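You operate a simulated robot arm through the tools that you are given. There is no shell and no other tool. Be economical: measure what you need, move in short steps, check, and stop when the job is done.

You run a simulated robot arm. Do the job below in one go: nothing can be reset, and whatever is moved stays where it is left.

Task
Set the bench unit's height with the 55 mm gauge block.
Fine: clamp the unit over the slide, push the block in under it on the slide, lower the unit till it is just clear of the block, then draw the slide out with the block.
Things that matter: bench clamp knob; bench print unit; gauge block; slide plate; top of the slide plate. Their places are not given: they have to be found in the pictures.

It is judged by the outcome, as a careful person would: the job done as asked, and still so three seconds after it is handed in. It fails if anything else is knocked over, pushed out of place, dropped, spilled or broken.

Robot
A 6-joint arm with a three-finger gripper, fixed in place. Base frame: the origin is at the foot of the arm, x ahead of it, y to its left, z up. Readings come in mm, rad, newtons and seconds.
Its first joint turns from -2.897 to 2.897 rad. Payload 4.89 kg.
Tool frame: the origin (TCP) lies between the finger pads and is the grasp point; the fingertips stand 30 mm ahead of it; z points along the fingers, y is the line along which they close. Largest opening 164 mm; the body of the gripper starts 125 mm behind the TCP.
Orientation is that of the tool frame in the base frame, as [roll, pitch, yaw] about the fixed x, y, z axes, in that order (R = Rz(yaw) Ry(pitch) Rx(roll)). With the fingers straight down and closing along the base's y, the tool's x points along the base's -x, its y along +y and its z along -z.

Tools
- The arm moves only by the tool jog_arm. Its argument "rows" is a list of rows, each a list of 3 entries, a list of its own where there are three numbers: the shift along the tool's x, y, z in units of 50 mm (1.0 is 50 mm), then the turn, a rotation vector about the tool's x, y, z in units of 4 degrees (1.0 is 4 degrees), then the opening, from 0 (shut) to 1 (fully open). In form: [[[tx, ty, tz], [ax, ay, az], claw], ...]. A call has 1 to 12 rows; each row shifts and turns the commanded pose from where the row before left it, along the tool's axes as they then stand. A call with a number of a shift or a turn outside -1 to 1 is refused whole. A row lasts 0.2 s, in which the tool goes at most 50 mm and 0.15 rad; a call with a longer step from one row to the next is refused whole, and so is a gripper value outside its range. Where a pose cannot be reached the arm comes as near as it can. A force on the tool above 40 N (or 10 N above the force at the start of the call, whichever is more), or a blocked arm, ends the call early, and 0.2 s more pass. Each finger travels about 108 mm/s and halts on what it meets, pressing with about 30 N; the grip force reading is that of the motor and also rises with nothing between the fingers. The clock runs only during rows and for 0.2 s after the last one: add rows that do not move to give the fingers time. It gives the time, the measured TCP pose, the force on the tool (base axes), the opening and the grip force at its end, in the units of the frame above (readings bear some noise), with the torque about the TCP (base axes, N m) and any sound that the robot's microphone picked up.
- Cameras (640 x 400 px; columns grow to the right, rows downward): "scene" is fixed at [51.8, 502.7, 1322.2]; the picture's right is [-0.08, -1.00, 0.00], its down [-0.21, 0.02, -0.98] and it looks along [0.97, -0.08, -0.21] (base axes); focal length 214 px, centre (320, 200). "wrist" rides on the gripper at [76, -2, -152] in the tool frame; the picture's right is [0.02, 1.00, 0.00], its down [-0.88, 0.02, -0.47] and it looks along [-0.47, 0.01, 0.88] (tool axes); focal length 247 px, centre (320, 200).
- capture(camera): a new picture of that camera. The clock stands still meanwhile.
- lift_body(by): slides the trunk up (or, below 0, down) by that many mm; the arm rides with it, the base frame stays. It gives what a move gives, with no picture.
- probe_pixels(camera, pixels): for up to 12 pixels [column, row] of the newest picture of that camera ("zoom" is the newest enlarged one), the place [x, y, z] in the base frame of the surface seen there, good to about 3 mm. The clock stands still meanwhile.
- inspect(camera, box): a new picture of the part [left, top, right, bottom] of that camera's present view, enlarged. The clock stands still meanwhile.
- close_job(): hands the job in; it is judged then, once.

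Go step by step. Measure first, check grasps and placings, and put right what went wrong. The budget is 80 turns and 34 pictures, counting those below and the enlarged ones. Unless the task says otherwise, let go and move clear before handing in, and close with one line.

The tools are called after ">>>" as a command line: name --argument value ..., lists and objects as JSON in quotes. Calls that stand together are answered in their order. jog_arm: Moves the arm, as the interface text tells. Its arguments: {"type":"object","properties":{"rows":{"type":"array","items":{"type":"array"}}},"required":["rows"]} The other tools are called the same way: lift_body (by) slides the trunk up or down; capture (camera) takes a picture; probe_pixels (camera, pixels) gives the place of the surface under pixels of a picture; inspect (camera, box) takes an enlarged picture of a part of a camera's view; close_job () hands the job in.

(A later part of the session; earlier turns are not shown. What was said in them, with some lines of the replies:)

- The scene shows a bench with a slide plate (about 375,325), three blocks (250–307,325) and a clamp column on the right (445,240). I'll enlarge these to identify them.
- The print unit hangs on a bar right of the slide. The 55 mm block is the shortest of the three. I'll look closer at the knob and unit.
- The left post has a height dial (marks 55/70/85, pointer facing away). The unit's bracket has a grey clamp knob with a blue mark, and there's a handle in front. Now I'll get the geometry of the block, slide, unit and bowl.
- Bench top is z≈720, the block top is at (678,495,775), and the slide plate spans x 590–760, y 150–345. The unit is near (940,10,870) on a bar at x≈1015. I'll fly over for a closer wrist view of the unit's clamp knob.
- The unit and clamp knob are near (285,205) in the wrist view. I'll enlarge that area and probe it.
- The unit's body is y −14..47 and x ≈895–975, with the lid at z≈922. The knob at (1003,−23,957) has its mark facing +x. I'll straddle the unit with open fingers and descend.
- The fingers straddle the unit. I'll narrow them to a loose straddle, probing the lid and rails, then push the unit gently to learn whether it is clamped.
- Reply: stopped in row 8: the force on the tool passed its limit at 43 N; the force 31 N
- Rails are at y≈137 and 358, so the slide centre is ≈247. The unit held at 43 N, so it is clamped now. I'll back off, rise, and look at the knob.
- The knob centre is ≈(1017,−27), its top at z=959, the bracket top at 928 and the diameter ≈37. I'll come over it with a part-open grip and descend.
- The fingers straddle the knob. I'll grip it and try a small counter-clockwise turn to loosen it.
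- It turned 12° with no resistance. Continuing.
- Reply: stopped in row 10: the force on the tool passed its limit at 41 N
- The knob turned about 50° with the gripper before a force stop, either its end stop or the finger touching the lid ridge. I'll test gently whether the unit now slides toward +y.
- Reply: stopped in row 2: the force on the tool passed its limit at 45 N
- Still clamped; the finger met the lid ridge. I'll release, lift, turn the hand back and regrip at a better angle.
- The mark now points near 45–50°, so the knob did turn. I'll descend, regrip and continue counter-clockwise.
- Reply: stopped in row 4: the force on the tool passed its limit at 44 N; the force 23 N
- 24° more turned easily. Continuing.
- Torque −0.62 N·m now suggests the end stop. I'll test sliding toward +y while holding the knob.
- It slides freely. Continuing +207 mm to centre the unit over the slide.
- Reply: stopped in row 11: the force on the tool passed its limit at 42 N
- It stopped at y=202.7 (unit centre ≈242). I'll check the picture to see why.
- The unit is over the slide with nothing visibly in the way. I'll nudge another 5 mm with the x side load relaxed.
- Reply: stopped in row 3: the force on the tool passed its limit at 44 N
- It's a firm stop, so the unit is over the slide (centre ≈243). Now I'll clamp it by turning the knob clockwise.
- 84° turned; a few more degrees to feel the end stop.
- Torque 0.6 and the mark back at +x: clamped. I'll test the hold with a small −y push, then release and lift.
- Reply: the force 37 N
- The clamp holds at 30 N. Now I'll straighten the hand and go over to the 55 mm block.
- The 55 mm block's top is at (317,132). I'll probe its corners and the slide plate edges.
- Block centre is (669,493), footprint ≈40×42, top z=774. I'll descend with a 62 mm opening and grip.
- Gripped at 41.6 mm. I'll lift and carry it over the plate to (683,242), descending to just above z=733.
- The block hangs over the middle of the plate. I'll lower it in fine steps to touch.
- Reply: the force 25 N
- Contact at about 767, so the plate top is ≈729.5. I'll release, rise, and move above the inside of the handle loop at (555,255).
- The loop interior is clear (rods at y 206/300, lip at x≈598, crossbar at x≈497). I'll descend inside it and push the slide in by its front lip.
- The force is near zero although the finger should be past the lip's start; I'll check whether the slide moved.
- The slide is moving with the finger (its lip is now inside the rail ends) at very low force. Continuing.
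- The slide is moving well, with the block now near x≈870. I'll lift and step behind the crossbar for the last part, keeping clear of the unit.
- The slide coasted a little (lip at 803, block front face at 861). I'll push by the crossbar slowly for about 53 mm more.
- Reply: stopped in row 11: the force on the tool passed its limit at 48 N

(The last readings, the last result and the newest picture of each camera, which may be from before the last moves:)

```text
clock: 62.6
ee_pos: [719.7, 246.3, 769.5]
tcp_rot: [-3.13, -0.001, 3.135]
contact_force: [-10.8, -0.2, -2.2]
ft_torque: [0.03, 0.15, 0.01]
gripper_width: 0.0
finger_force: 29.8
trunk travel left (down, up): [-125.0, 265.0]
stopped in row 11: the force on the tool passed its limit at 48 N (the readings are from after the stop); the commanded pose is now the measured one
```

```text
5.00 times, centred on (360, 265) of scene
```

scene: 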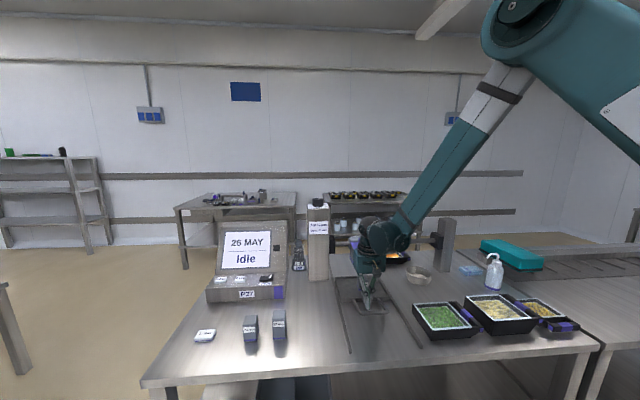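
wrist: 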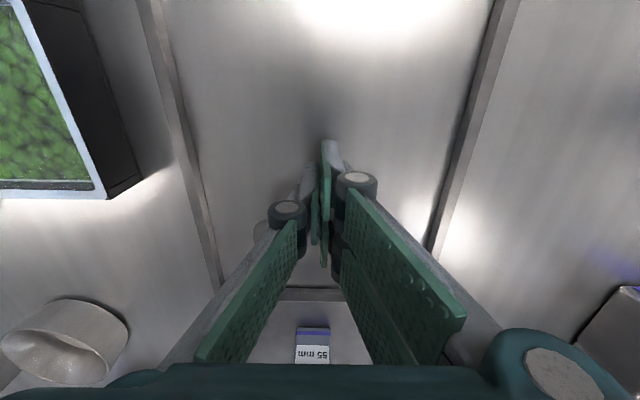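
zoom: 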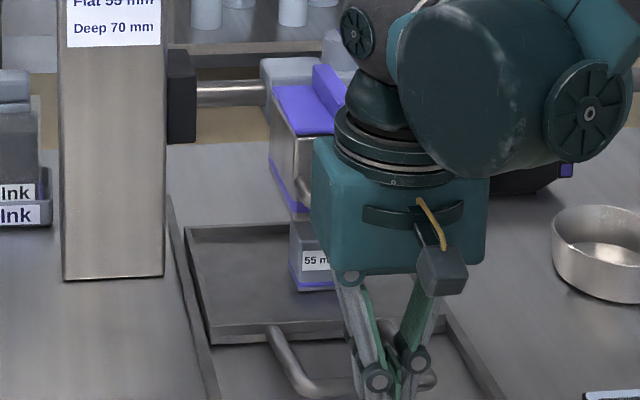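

The slide met its end stop with the block front at x=918 and its centre at ≈939, which is under the unit. Now I'll rise and go to the height dial on the left post (about 1018,433).

>>> jog_arm --rows '[[[0.2, 0, -0.3], [0, 0, 0], 0], [[0, 0, -1], [0, 0, 0], 0], [[0, 0, -1], [0, 0, 0], 0], [[0, 0, -1], [0, 0, 0], 0], [[0, 0, -1], [0, 0, 0], 0], [[0, 0, -1], [0, 0, 0], 0], [[0, 0, -1], [0, 0, 0], 0], [[0, 0, -1], [0, 0, 0], 0], [[0, 0, -1], [0, 0, 0], 0]]'

>>> jog_arm --rows '[[[-0.7, 0.5, 0], [0, 0, 0], 0.5], [[-0.7, 0.5, 0], [0, 0, 0], 0.5], [[-0.7, 0.5, 0], [0, 0, 0], 0.5], [[-0.7, 0.5, 0], [0, 0, 0], 0.5], [[-0.7, 0.5, 0], [0, 0, 0], 0.5], [[-0.7, 0.5, 0], [0, 0, 0], 0.5], [[0, 0.6, 0], [0, 0, 0], 0.5]]'

>>> inspect --camera "wrist" --box '[220, 150, 420, 275]'

```text
clock: 64.6
ee_pos: [712.3, 252.7, 1184.3]
tcp_rot: [-3.129, 0.001, 3.135]
contact_force: [0.6, 1.5, -0.3]
ft_torque: [-0.07, 0.17, -0.03]
gripper_width: 0.0
finger_force: 30.3
trunk travel left (down, up): [-125.0, 265.0]
```

```text
clock: 66.2
ee_pos: [923.1, 430.1, 1182.6]
tcp_rot: [-3.13, -0.002, 3.134]
contact_force: [0.8, -2.0, 0.6]
ft_torque: [0.24, 0.09, -0.01]
gripper_width: 82.0
finger_force: 0.0
trunk travel left (down, up): [-125.0, 265.0]
```

```text
3.20 times, centred on (320, 212) of wrist
```

zoom: 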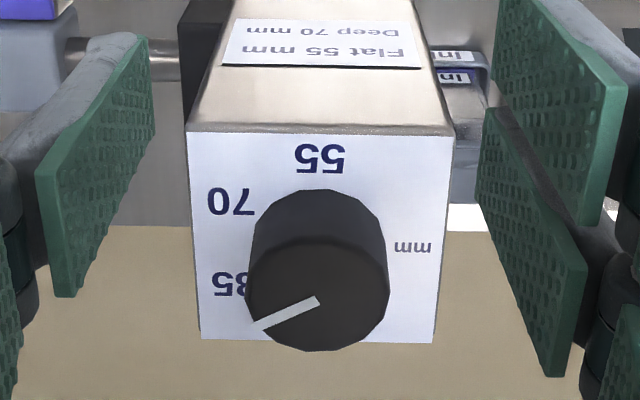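

The dial pointer is just past 85. The marks 55/70/85 are about 55° apart, so 55 is about 118° clockwise from here. I'll probe the dial position.

>>> probe_pixels --camera "zoom" --pixels '[[318, 298], [255, 290], [385, 290], [318, 250], [318, 345], [262, 325], [318, 160], [230, 200], [230, 285], [205, 330], [430, 330], [320, 140]]'

```text
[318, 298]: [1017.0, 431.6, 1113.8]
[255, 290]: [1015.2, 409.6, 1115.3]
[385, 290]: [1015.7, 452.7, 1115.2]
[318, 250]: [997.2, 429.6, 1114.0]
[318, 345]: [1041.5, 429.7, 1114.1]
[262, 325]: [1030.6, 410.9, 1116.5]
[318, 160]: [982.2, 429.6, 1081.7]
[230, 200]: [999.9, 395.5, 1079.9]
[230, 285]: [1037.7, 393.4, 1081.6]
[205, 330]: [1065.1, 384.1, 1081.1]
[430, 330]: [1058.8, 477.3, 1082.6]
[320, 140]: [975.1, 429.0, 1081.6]
```

The dial centre is (1019,430.5), radius ≈23, top z=1114, and the pointer is at exactly 85 (60° per 15 mm). I'll move over it and pre-rotate 60° counter-clockwise so I can turn 120° in one grip.

>>> jog_arm --rows '[[[-0.64, 0.01, 0], [0, 0, 0], 0.5], [[-0.64, 0.01, 0], [0, 0, 0], 0.5], [[-0.64, 0.01, 0], [0, 0, 0], 0.5], [[0, 0, 0], [0, 0, -1], 0.5], [[0, 0, 0], [0, 0, -1], 0.5], [[0, 0, 0], [0, 0, -1], 0.5], [[0, 0, 0], [0, 0, -1], 0.5], [[0, 0, 0], [0, 0, -1], 0.5], [[0, 0, 0], [0, 0, -1], 0.5], [[0, 0, 0], [0, 0, -1], 0.5], [[0, 0, 0], [0, 0, -1], 0.5], [[0, 0, 0], [0, 0, -1], 0.5]]'

>>> jog_arm --rows '[[[0, 0, 0], [0, 0, -1], 0.5], [[0, 0, 0], [0, 0, -1], 0.5], [[0, 0, 0], [0, 0, -1], 0.5], [[0, 0, 0], [0, 0, -1], 0.5], [[0, 0, 0], [0, 0, -1], 0.5], [[0, 0, 0], [0, 0, -1], 0.5], [[0, 0, 0], [0, 0, 0], 0.5]]'

```text
clock: 68.8
ee_pos: [1017.9, 432.9, 1183.4]
tcp_rot: [-3.132, -0.005, -2.518]
contact_force: [0.4, -0.5, 0.6]
ft_torque: [-0.01, 0.02, 0.01]
gripper_width: 82.1
finger_force: 0.2
trunk travel left (down, up): [-125.0, 265.0]
```

```text
clock: 70.4
ee_pos: [1018.0, 431.3, 1182.4]
tcp_rot: [-3.134, -0.009, -2.102]
contact_force: [0.3, -0.4, 0.5]
ft_torque: [-0.04, -0.01, 0.01]
gripper_width: 81.9
finger_force: 0.1
trunk travel left (down, up): [-125.0, 265.0]
```

Centred. I'll descend 65 mm and grip the dial.

>>> jog_arm --rows '[[[0, 0, 0.6], [0, 0, 0], 0.5], [[0, 0, 0.5], [0, 0, 0], 0.5], [[0, 0, 0.2], [0, 0, 0], 0.5], [[0, 0, 0], [0, 0, 0], 0.1], [[0, 0, 0], [0, 0, 0], 0.1], [[0, 0, 0], [0, 0, 0], 0.1], [[0, 0, 0], [0, 0, 0], 0.1]]'

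```text
clock: 72.0
ee_pos: [1019.7, 429.1, 1118.1]
tcp_rot: [-3.133, -0.007, -2.103]
contact_force: [36.7, -8.8, 8.6]
ft_torque: [-0.23, -1.64, 0.05]
gripper_width: 50.6
finger_force: 45.4
trunk travel left (down, up): [-125.0, 265.0]
```

Some side load (+37 N in x) came from centring; I'll relieve it with a 2 mm shift in +x before turning.

>>> jog_arm --rows '[[[-0.02, -0.035, 0], [0, 0, 0], 0.1], [[0, 0, 0], [0, 0, 0], 0.1]]'

```text
clock: 72.6
ee_pos: [1019.8, 429.4, 1117.7]
tcp_rot: [-3.137, -0.01, -2.101]
contact_force: [11.7, -19.3, -0.9]
ft_torque: [-0.67, 0.04, 0.05]
gripper_width: 50.6
finger_force: 44.9
trunk travel left (down, up): [-125.0, 265.0]
```

>>> jog_arm --rows '[[[0.01, -0.02, 0], [0, 0, 0], 0.1], [[0, 0, 0], [0, 0, 1], 0.1], [[0, 0, 0], [0, 0, 1], 0.1], [[0, 0, 0], [0, 0, 1], 0.1], [[0, 0, 0], [0, 0, 1], 0.1], [[0, 0, 0], [0, 0, 1], 0.1], [[0, 0, 0], [0, 0, 1], 0.1], [[0, 0, 0], [0, 0, 1], 0.1], [[0, 0, 0], [0, 0, 1], 0.1], [[0, 0, 0], [0, 0, 1], 0.1], [[0, 0, 0], [0, 0, 1], 0.1], [[0, 0, 0], [0, 0, 1], 0.1]]'

>>> capture --camera "scene"

>>> probe_pixels --camera "scene" --pixels '[[365, 262], [365, 250], [362, 275], [357, 260], [372, 262], [372, 258]]'

```text
clock: 75.2
ee_pos: [1020.5, 430.3, 1117.4]
tcp_rot: [-3.131, -0.002, -2.868]
contact_force: [-23.0, -13.1, -12.8]
ft_torque: [-0.47, 1.38, -0.01]
gripper_width: 50.7
finger_force: 44.7
trunk travel left (down, up): [-125.0, 265.0]
```

```text
8 pictures are left
```

scene: 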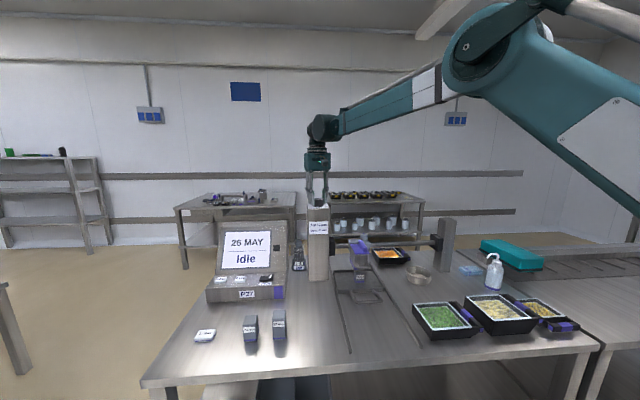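

```text
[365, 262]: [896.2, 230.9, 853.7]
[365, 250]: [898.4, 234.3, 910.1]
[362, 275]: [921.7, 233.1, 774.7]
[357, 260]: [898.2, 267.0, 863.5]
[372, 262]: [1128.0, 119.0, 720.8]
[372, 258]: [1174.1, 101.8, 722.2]
```

The unit descends as the dial turns (44° so far, ≈74 mm) and the scene view of block and unit is clear. Continuing 12 more rows, with a small centring correction.

>>> jog_arm --rows '[[[0.022, -0.004, 0], [0, 0, 1], 0.1], [[0, 0, 0], [0, 0, 1], 0.1], [[0, 0, 0], [0, 0, 1], 0.1], [[0, 0, 0], [0, 0, 1], 0.1], [[0, 0, 0], [0, 0, 1], 0.1], [[0, 0, 0], [0, 0, 1], 0.1], [[0, 0, 0], [0, 0, 1], 0.1], [[0, 0, 0], [0, 0, 1], 0.1], [[0, 0, 0], [0, 0, 1], 0.1], [[0, 0, 0], [0, 0, 1], 0.1], [[0, 0, 0], [0, 0, 1], 0.1], [[0, 0, 0], [0, 0, 1], 0.1]]'

```text
clock: 77.8
ee_pos: [1019.6, 430.5, 1118.3]
tcp_rot: [-3.134, 0.008, 2.575]
contact_force: [26.0, 13.8, 23.1]
ft_torque: [0.81, -0.4, 0.01]
gripper_width: 50.4
finger_force: 44.8
trunk travel left (down, up): [-125.0, 265.0]
```

92° turned (≈62 mm). 16° more brings it to ≈58 mm; then I'll look at the gap.

>>> jog_arm --rows '[[[-0.012, 0.02, -0.01], [0, 0, 0], 0.1], [[0, 0, 0], [0, 0, 1], 0.1], [[0, 0, 0], [0, 0, 1], 0.1], [[0, 0, 0], [0, 0, 1], 0.1], [[0, 0, 0], [0, 0, 1], 0.1], [[0, 0, 0], [0, 0, 0], 0.1]]'

>>> inspect --camera "scene" --box '[344, 256, 376, 284]'

```text
clock: 79.2
ee_pos: [1020.3, 428.8, 1117.8]
tcp_rot: [-3.134, 0.009, 2.297]
contact_force: [-26.1, -5.8, -17.4]
ft_torque: [0.25, 1.05, -0.05]
gripper_width: 50.4
finger_force: 44.8
trunk travel left (down, up): [-125.0, 265.0]
```

```text
14.29 times, centred on (360, 270) of scene
```

zoom: 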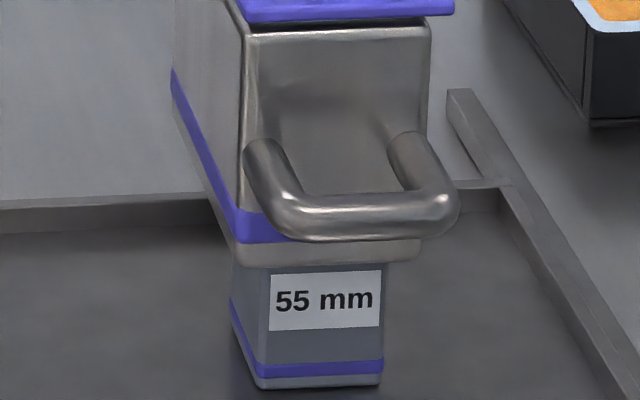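

By pixel geometry the unit underside is about 57–58 mm above the plate, consistent with the dial at 108° (58 mm). Going 6° further (~56.5), then creeping.

>>> jog_arm --rows '[[[0.013, -0.015, 0.006], [0, 0, 0.5], 0.1], [[0, 0, 0], [0, 0, 0.5], 0.1], [[0, 0, 0], [0, 0, 0.5], 0.1], [[0, 0, 0], [0, 0, 0], 0.1]]'

>>> jog_arm --rows '[[[0, 0, 0], [0, 0, 0.25], 0.1], [[0, 0, 0], [0, 0, 0], 0.1]]'

```text
clock: 80.2
ee_pos: [1021.1, 431.4, 1119.0]
tcp_rot: [-3.137, 0.011, 2.192]
contact_force: [-6.1, -0.5, -11.1]
ft_torque: [0.0, 0.06, -0.03]
gripper_width: 50.7
finger_force: 45.2
trunk travel left (down, up): [-125.0, 265.0]
```

```text
clock: 80.8
ee_pos: [1020.3, 430.5, 1117.3]
tcp_rot: [-3.136, 0.012, 2.175]
contact_force: [-3.1, -1.1, -8.2]
ft_torque: [-0.28, -0.16, -0.07]
gripper_width: 50.6
finger_force: 44.6
trunk travel left (down, up): [-125.0, 265.0]
```

115° turned (≈56.2 mm), no resistance. Creeping in 1° (0.25 mm) steps.

>>> jog_arm --rows '[[[0, 0, 0], [0, 0, 0.25], 0.1], [[0, 0, 0], [0, 0, 0], 0.1]]'

>>> jog_arm --rows '[[[0, 0, 0], [0, 0, 0.25], 0.1], [[0, 0, 0], [0, 0, 0], 0.1]]'

>>> inspect --camera "wrist" --box '[260, 140, 380, 215]'

```text
clock: 81.4
ee_pos: [1019.8, 430.1, 1117.6]
tcp_rot: [-3.136, 0.01, 2.157]
contact_force: [-1.3, -0.7, -6.5]
ft_torque: [-0.19, -0.05, -0.05]
gripper_width: 50.4
finger_force: 45.3
trunk travel left (down, up): [-125.0, 265.0]
```

```text
clock: 82.0
ee_pos: [1019.7, 430.8, 1118.0]
tcp_rot: [-3.136, 0.011, 2.14]
contact_force: [-1.0, -0.7, -8.0]
ft_torque: [0.1, 0.12, -0.06]
gripper_width: 50.6
finger_force: 45.4
trunk travel left (down, up): [-125.0, 265.0]
```

```text
5.33 times, centred on (320, 178) of wrist
```

zoom: 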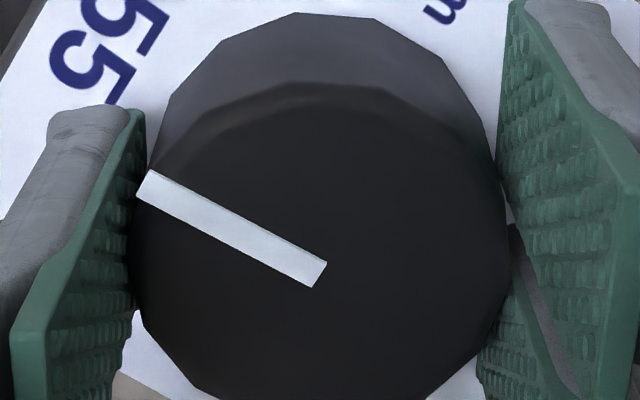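

The pointer is ≈2° short of 55 and 117° turned agree: ≈55.6 mm, with no contact torque. One more 1° creep, checking for torque.

>>> jog_arm --rows '[[[0, 0, 0], [0, 0, 0.2], 0.1], [[0, 0, 0], [0, 0, 0], 0.1]]'

>>> inspect --camera "scene" --box '[344, 256, 376, 284]'

```text
clock: 82.6
ee_pos: [1019.8, 430.1, 1116.8]
tcp_rot: [-3.136, 0.011, 2.125]
contact_force: [-0.1, -1.5, -8.0]
ft_torque: [0.12, 0.17, -0.09]
gripper_width: 50.6
finger_force: 45.9
trunk travel left (down, up): [-125.0, 265.0]
```

```text
14.29 times, centred on (360, 270) of scene
```

zoom: 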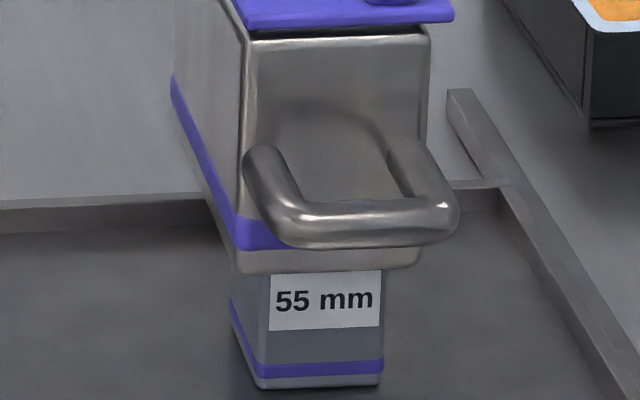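

The underside came down ~8 px to just at the block's top line with the block unmoved and no torque; estimated clearance is ~0.5 mm. I'll release the dial, rise and straighten the hand.

>>> jog_arm --rows '[[[0, 0, 0], [0, 0, 0], 0.5], [[0, 0, 0], [0, 0, 0], 0.5], [[0, 0, -0.5], [0, 0, 0], 0.5], [[0, 0, -1], [0, 0, 0], 0.5], [[0, 0, -0.4], [0, 0, -1], 0.5], [[0, 0, 0], [0, 0, -1], 0.5], [[0, 0, 0], [0, 0, -1], 0.5], [[0, 0, 0], [0, 0, -1], 0.5], [[0, 0, 0], [0, 0, -1], 0.5], [[0, 0, 0], [0, 0, -1], 0.5], [[0, 0, 0], [0, 0, -1], 0.5], [[0, 0, 0], [0, 0, -1], 0.5]]'

>>> jog_arm --rows '[[[0, 0, 0], [0, 0, -1], 0], [[0, 0, 0], [0, 0, -1], 0], [[0, 0, 0], [0, 0, -1], 0], [[0, 0, 0], [0, 0, -1], 0], [[0, 0, 0], [0, 0, -1], 0], [[0, 0, 0], [0, 0, -1], 0], [[0, 0, 0], [0, 0, -0.6], 0]]'

```text
clock: 85.2
ee_pos: [1019.6, 431.7, 1212.6]
tcp_rot: [-3.13, 0.005, 2.687]
contact_force: [-0.3, 0.3, -0.1]
ft_torque: [0.0, 0.0, 0.0]
gripper_width: 82.3
finger_force: 0.1
trunk travel left (down, up): [-125.0, 265.0]
```

```text
clock: 86.8
ee_pos: [1019.9, 431.2, 1214.2]
tcp_rot: [-3.13, 0.0, -3.14]
contact_force: [-0.5, 0.2, -0.4]
ft_torque: [0.01, 0.0, -0.02]
gripper_width: 0.1
finger_force: 29.6
trunk travel left (down, up): [-125.0, 265.0]
```

Now back toward the slide handle, stopping high to look.

>>> jog_arm --rows '[[[0.725, -0.445, 0], [0, 0, 0], 0], [[0.725, -0.445, 0], [0, 0, 0], 0], [[0.725, -0.445, 0], [0, 0, 0], 0], [[0.725, -0.445, 0], [0, 0, 0], 0], [[0.725, -0.445, 0], [0, 0, 0], 0], [[0.725, -0.445, 0], [0, 0, 0], 0], [[0.725, -0.445, 0], [0, 0, 0], 0], [[0.725, -0.445, 0], [0, 0, 0], 0], [[0, 0, 1], [0, 0, 0], 0], [[0, 0, 1], [0, 0, 0], 0], [[0, 0, 1], [0, 0, 0], 0], [[0, 0, 1], [0, 0, 0], 0]]'

>>> capture --camera "wrist"

```text
clock: 89.4
ee_pos: [730.5, 250.9, 1014.6]
tcp_rot: [-3.13, 0.001, -3.137]
contact_force: [-1.1, -1.3, 1.4]
ft_torque: [0.07, -0.17, 0.04]
gripper_width: 0.1
finger_force: 30.4
trunk travel left (down, up): [-125.0, 265.0]
```

```text
4 pictures are left
```

wrist: 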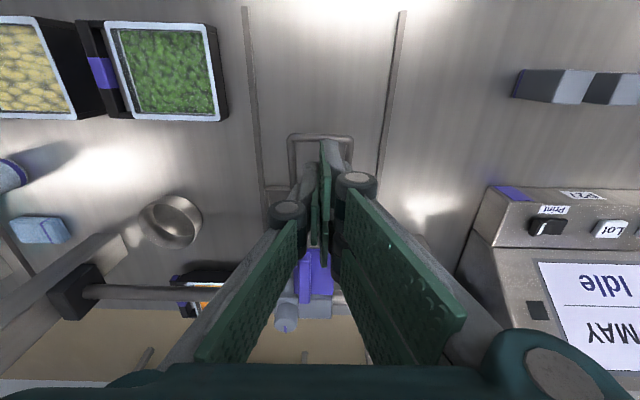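

>>> probe_pixels --camera "wrist" --pixels '[[310, 137], [300, 137], [293, 160], [347, 160], [280, 188], [270, 188]]'

```text
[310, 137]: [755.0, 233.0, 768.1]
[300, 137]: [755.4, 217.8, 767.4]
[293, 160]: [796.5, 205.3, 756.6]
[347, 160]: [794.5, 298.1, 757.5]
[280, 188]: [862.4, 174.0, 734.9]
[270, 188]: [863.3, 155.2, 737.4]
```

Crossbar at x≈755, lip at 862. I'll insert the closed fingers at x≈788 inside the loop and begin drawing out gently.

>>> jog_arm --rows '[[[-0.58, 0, 0], [0, 0, 0], 0], [[-0.57, 0, 0], [0, 0, 0], 0], [[0, 0, 1], [0, 0, 0], 0], [[0, 0, 1], [0, 0, 0], 0], [[0, 0, 1], [0, 0, 0], 0], [[0, 0, 1], [0, 0, 0], 0], [[0, 0, 0.7], [0, 0, 0], 0], [[0, 0, 0.3], [0, 0, 0], 0], [[0.15, 0, 0], [0, 0, 0], 0], [[0.1, 0, 0], [0, 0, 0], 0], [[0.1, 0, 0], [0, 0, 0], 0], [[0.1, 0, 0], [0, 0, 0], 0]]'

```text
clock: 92.0
ee_pos: [765.8, 248.8, 766.0]
tcp_rot: [-3.132, 0.0, -3.138]
contact_force: [0.4, -0.5, -0.3]
ft_torque: [0.0, 0.01, 0.02]
gripper_width: 0.1
finger_force: 30.1
trunk travel left (down, up): [-125.0, 265.0]
```

No resistance. Continuing slowly.

>>> jog_arm --rows '[[[0.12, 0, 0], [0, 0, 0], 0], [[0.15, 0, 0], [0, 0, 0], 0], [[0.2, 0, 0], [0, 0, 0], 0], [[0.2, 0, 0], [0, 0, 0], 0], [[0.2, 0, 0], [0, 0, 0], 0], [[0.2, 0, 0], [0, 0, 0], 0], [[0.2, 0, 0], [0, 0, 0], 0], [[0.2, 0, 0], [0, 0, 0], 0], [[0.2, 0, 0], [0, 0, 0], 0], [[0.2, 0, 0], [0, 0, 0], 0], [[0.15, 0, 0], [0, 0, 0], 0], [[0.1, 0, 0], [0, 0, 0], 0]]'

>>> inspect --camera "scene" --box '[310, 235, 430, 345]'

```text
clock: 94.6
ee_pos: [660.8, 247.0, 765.3]
tcp_rot: [-3.131, -0.001, -3.139]
contact_force: [-0.2, 0.2, 0.5]
ft_torque: [0.03, 0.04, 0.01]
gripper_width: 0.0
finger_force: 29.8
trunk travel left (down, up): [-125.0, 265.0]
```

```text
3.64 times, centred on (370, 290) of scene
```

zoom: 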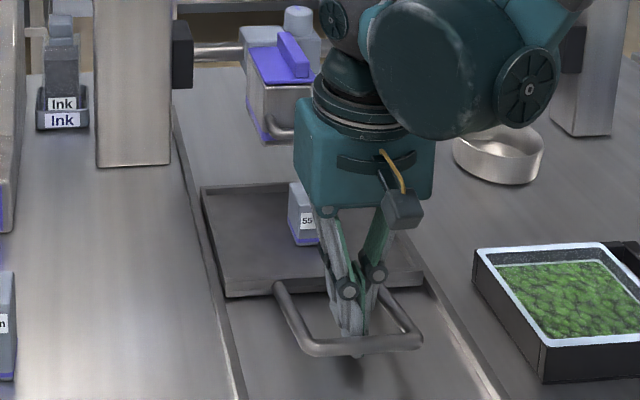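

The slide and block are coming out together, with the block still in its place on the plate. Drawing out the rest.

>>> jog_arm --rows '[[[0.15, 0, 0], [0, 0, 0], 0], [[0.22, 0, 0], [0, 0, 0], 0], [[0.26, 0, 0], [0, 0, 0], 0], [[0.26, 0, 0], [0, 0, 0], 0], [[0.26, 0, 0], [0, 0, 0], 0], [[0.26, 0, 0], [0, 0, 0], 0], [[0.26, 0, 0], [0, 0, 0], 0], [[0.26, 0, 0], [0, 0, 0], 0], [[0.26, 0, 0], [0, 0, 0], 0], [[0.2, 0, 0], [0, 0, 0], 0], [[0.15, 0, 0], [0, 0, 0], 0], [[0.1, 0, 0], [0, 0, 0], 0]]'

```text
clock: 97.2
ee_pos: [533.9, 246.3, 765.2]
tcp_rot: [-3.132, 0.005, -3.14]
contact_force: [11.6, -0.9, 1.2]
ft_torque: [0.17, 0.0, -0.05]
gripper_width: 0.2
finger_force: 29.5
trunk travel left (down, up): [-125.0, 265.0]
stopped in row 12: the force on the tool passed its limit at 49 N (the readings are from after the stop); the commanded pose is now the measured one
```

The outer end stop is reached. I'll ease off, lift clear of the loop, and check the final state.

>>> jog_arm --rows '[[[-0.2, 0, 0], [0, 0, 0], 0], [[0, 0, -0.6], [0, 0, 0], 0], [[0, 0, -1], [0, 0, 0], 0], [[0, 0, -1], [0, 0, 0], 0], [[0, 0, -1], [0, 0, 0], 0], [[0, 0, -1], [0, 0, 0], 0], [[0, 0, -1], [0, 0, 0], 0], [[0, 0, -1], [0, 0, 0], 0], [[0, 0, -1], [0, 0, 0], 0], [[0, 0, -1], [0, 0, 0], 0], [[0, 0, -1], [0, 0, 0], 0]]'

>>> capture --camera "scene"

>>> inspect --camera "scene" --box '[300, 190, 440, 380]'

```text
clock: 99.6
ee_pos: [540.0, 252.5, 1247.3]
tcp_rot: [-3.13, 0.006, 3.142]
contact_force: [0.5, 0.8, -0.5]
ft_torque: [-0.02, 0.07, -0.03]
gripper_width: 0.3
finger_force: 30.1
trunk travel left (down, up): [-125.0, 265.0]
```

```text
2 pictures are left
```

scene: 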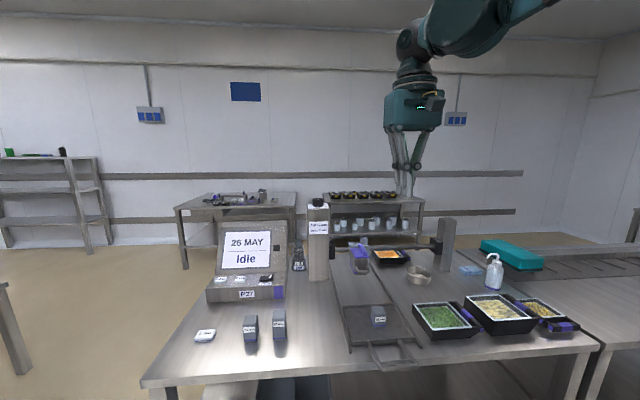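

```text
2.11 times, centred on (370, 285) of scene
```

zoom: 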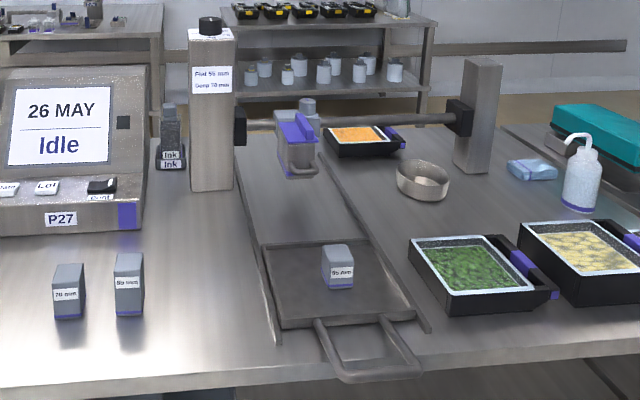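

The slide is out with the block standing on it, the unit is lowered over the slide track, and nothing else has moved. One last look at the dial.

>>> inspect --camera "scene" --box '[300, 192, 336, 215]'

```text
16.00 times, centred on (318, 204) of scene
```

zoom: 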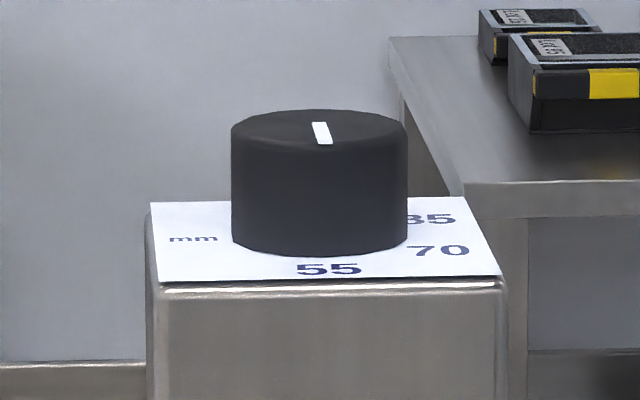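

The dial pointer sits at the 55 mark and everything is at rest with the arm clear, so I'm handing in.

>>> close_job

```text
The job is handed in.
```

The bench unit is clamped over the slide and set just clear of the 55 mm gauge block. I estimate the gap at about 0.5 mm, from the dial and pictures. The slide is drawn out with the block standing on it, and nothing else was moved.
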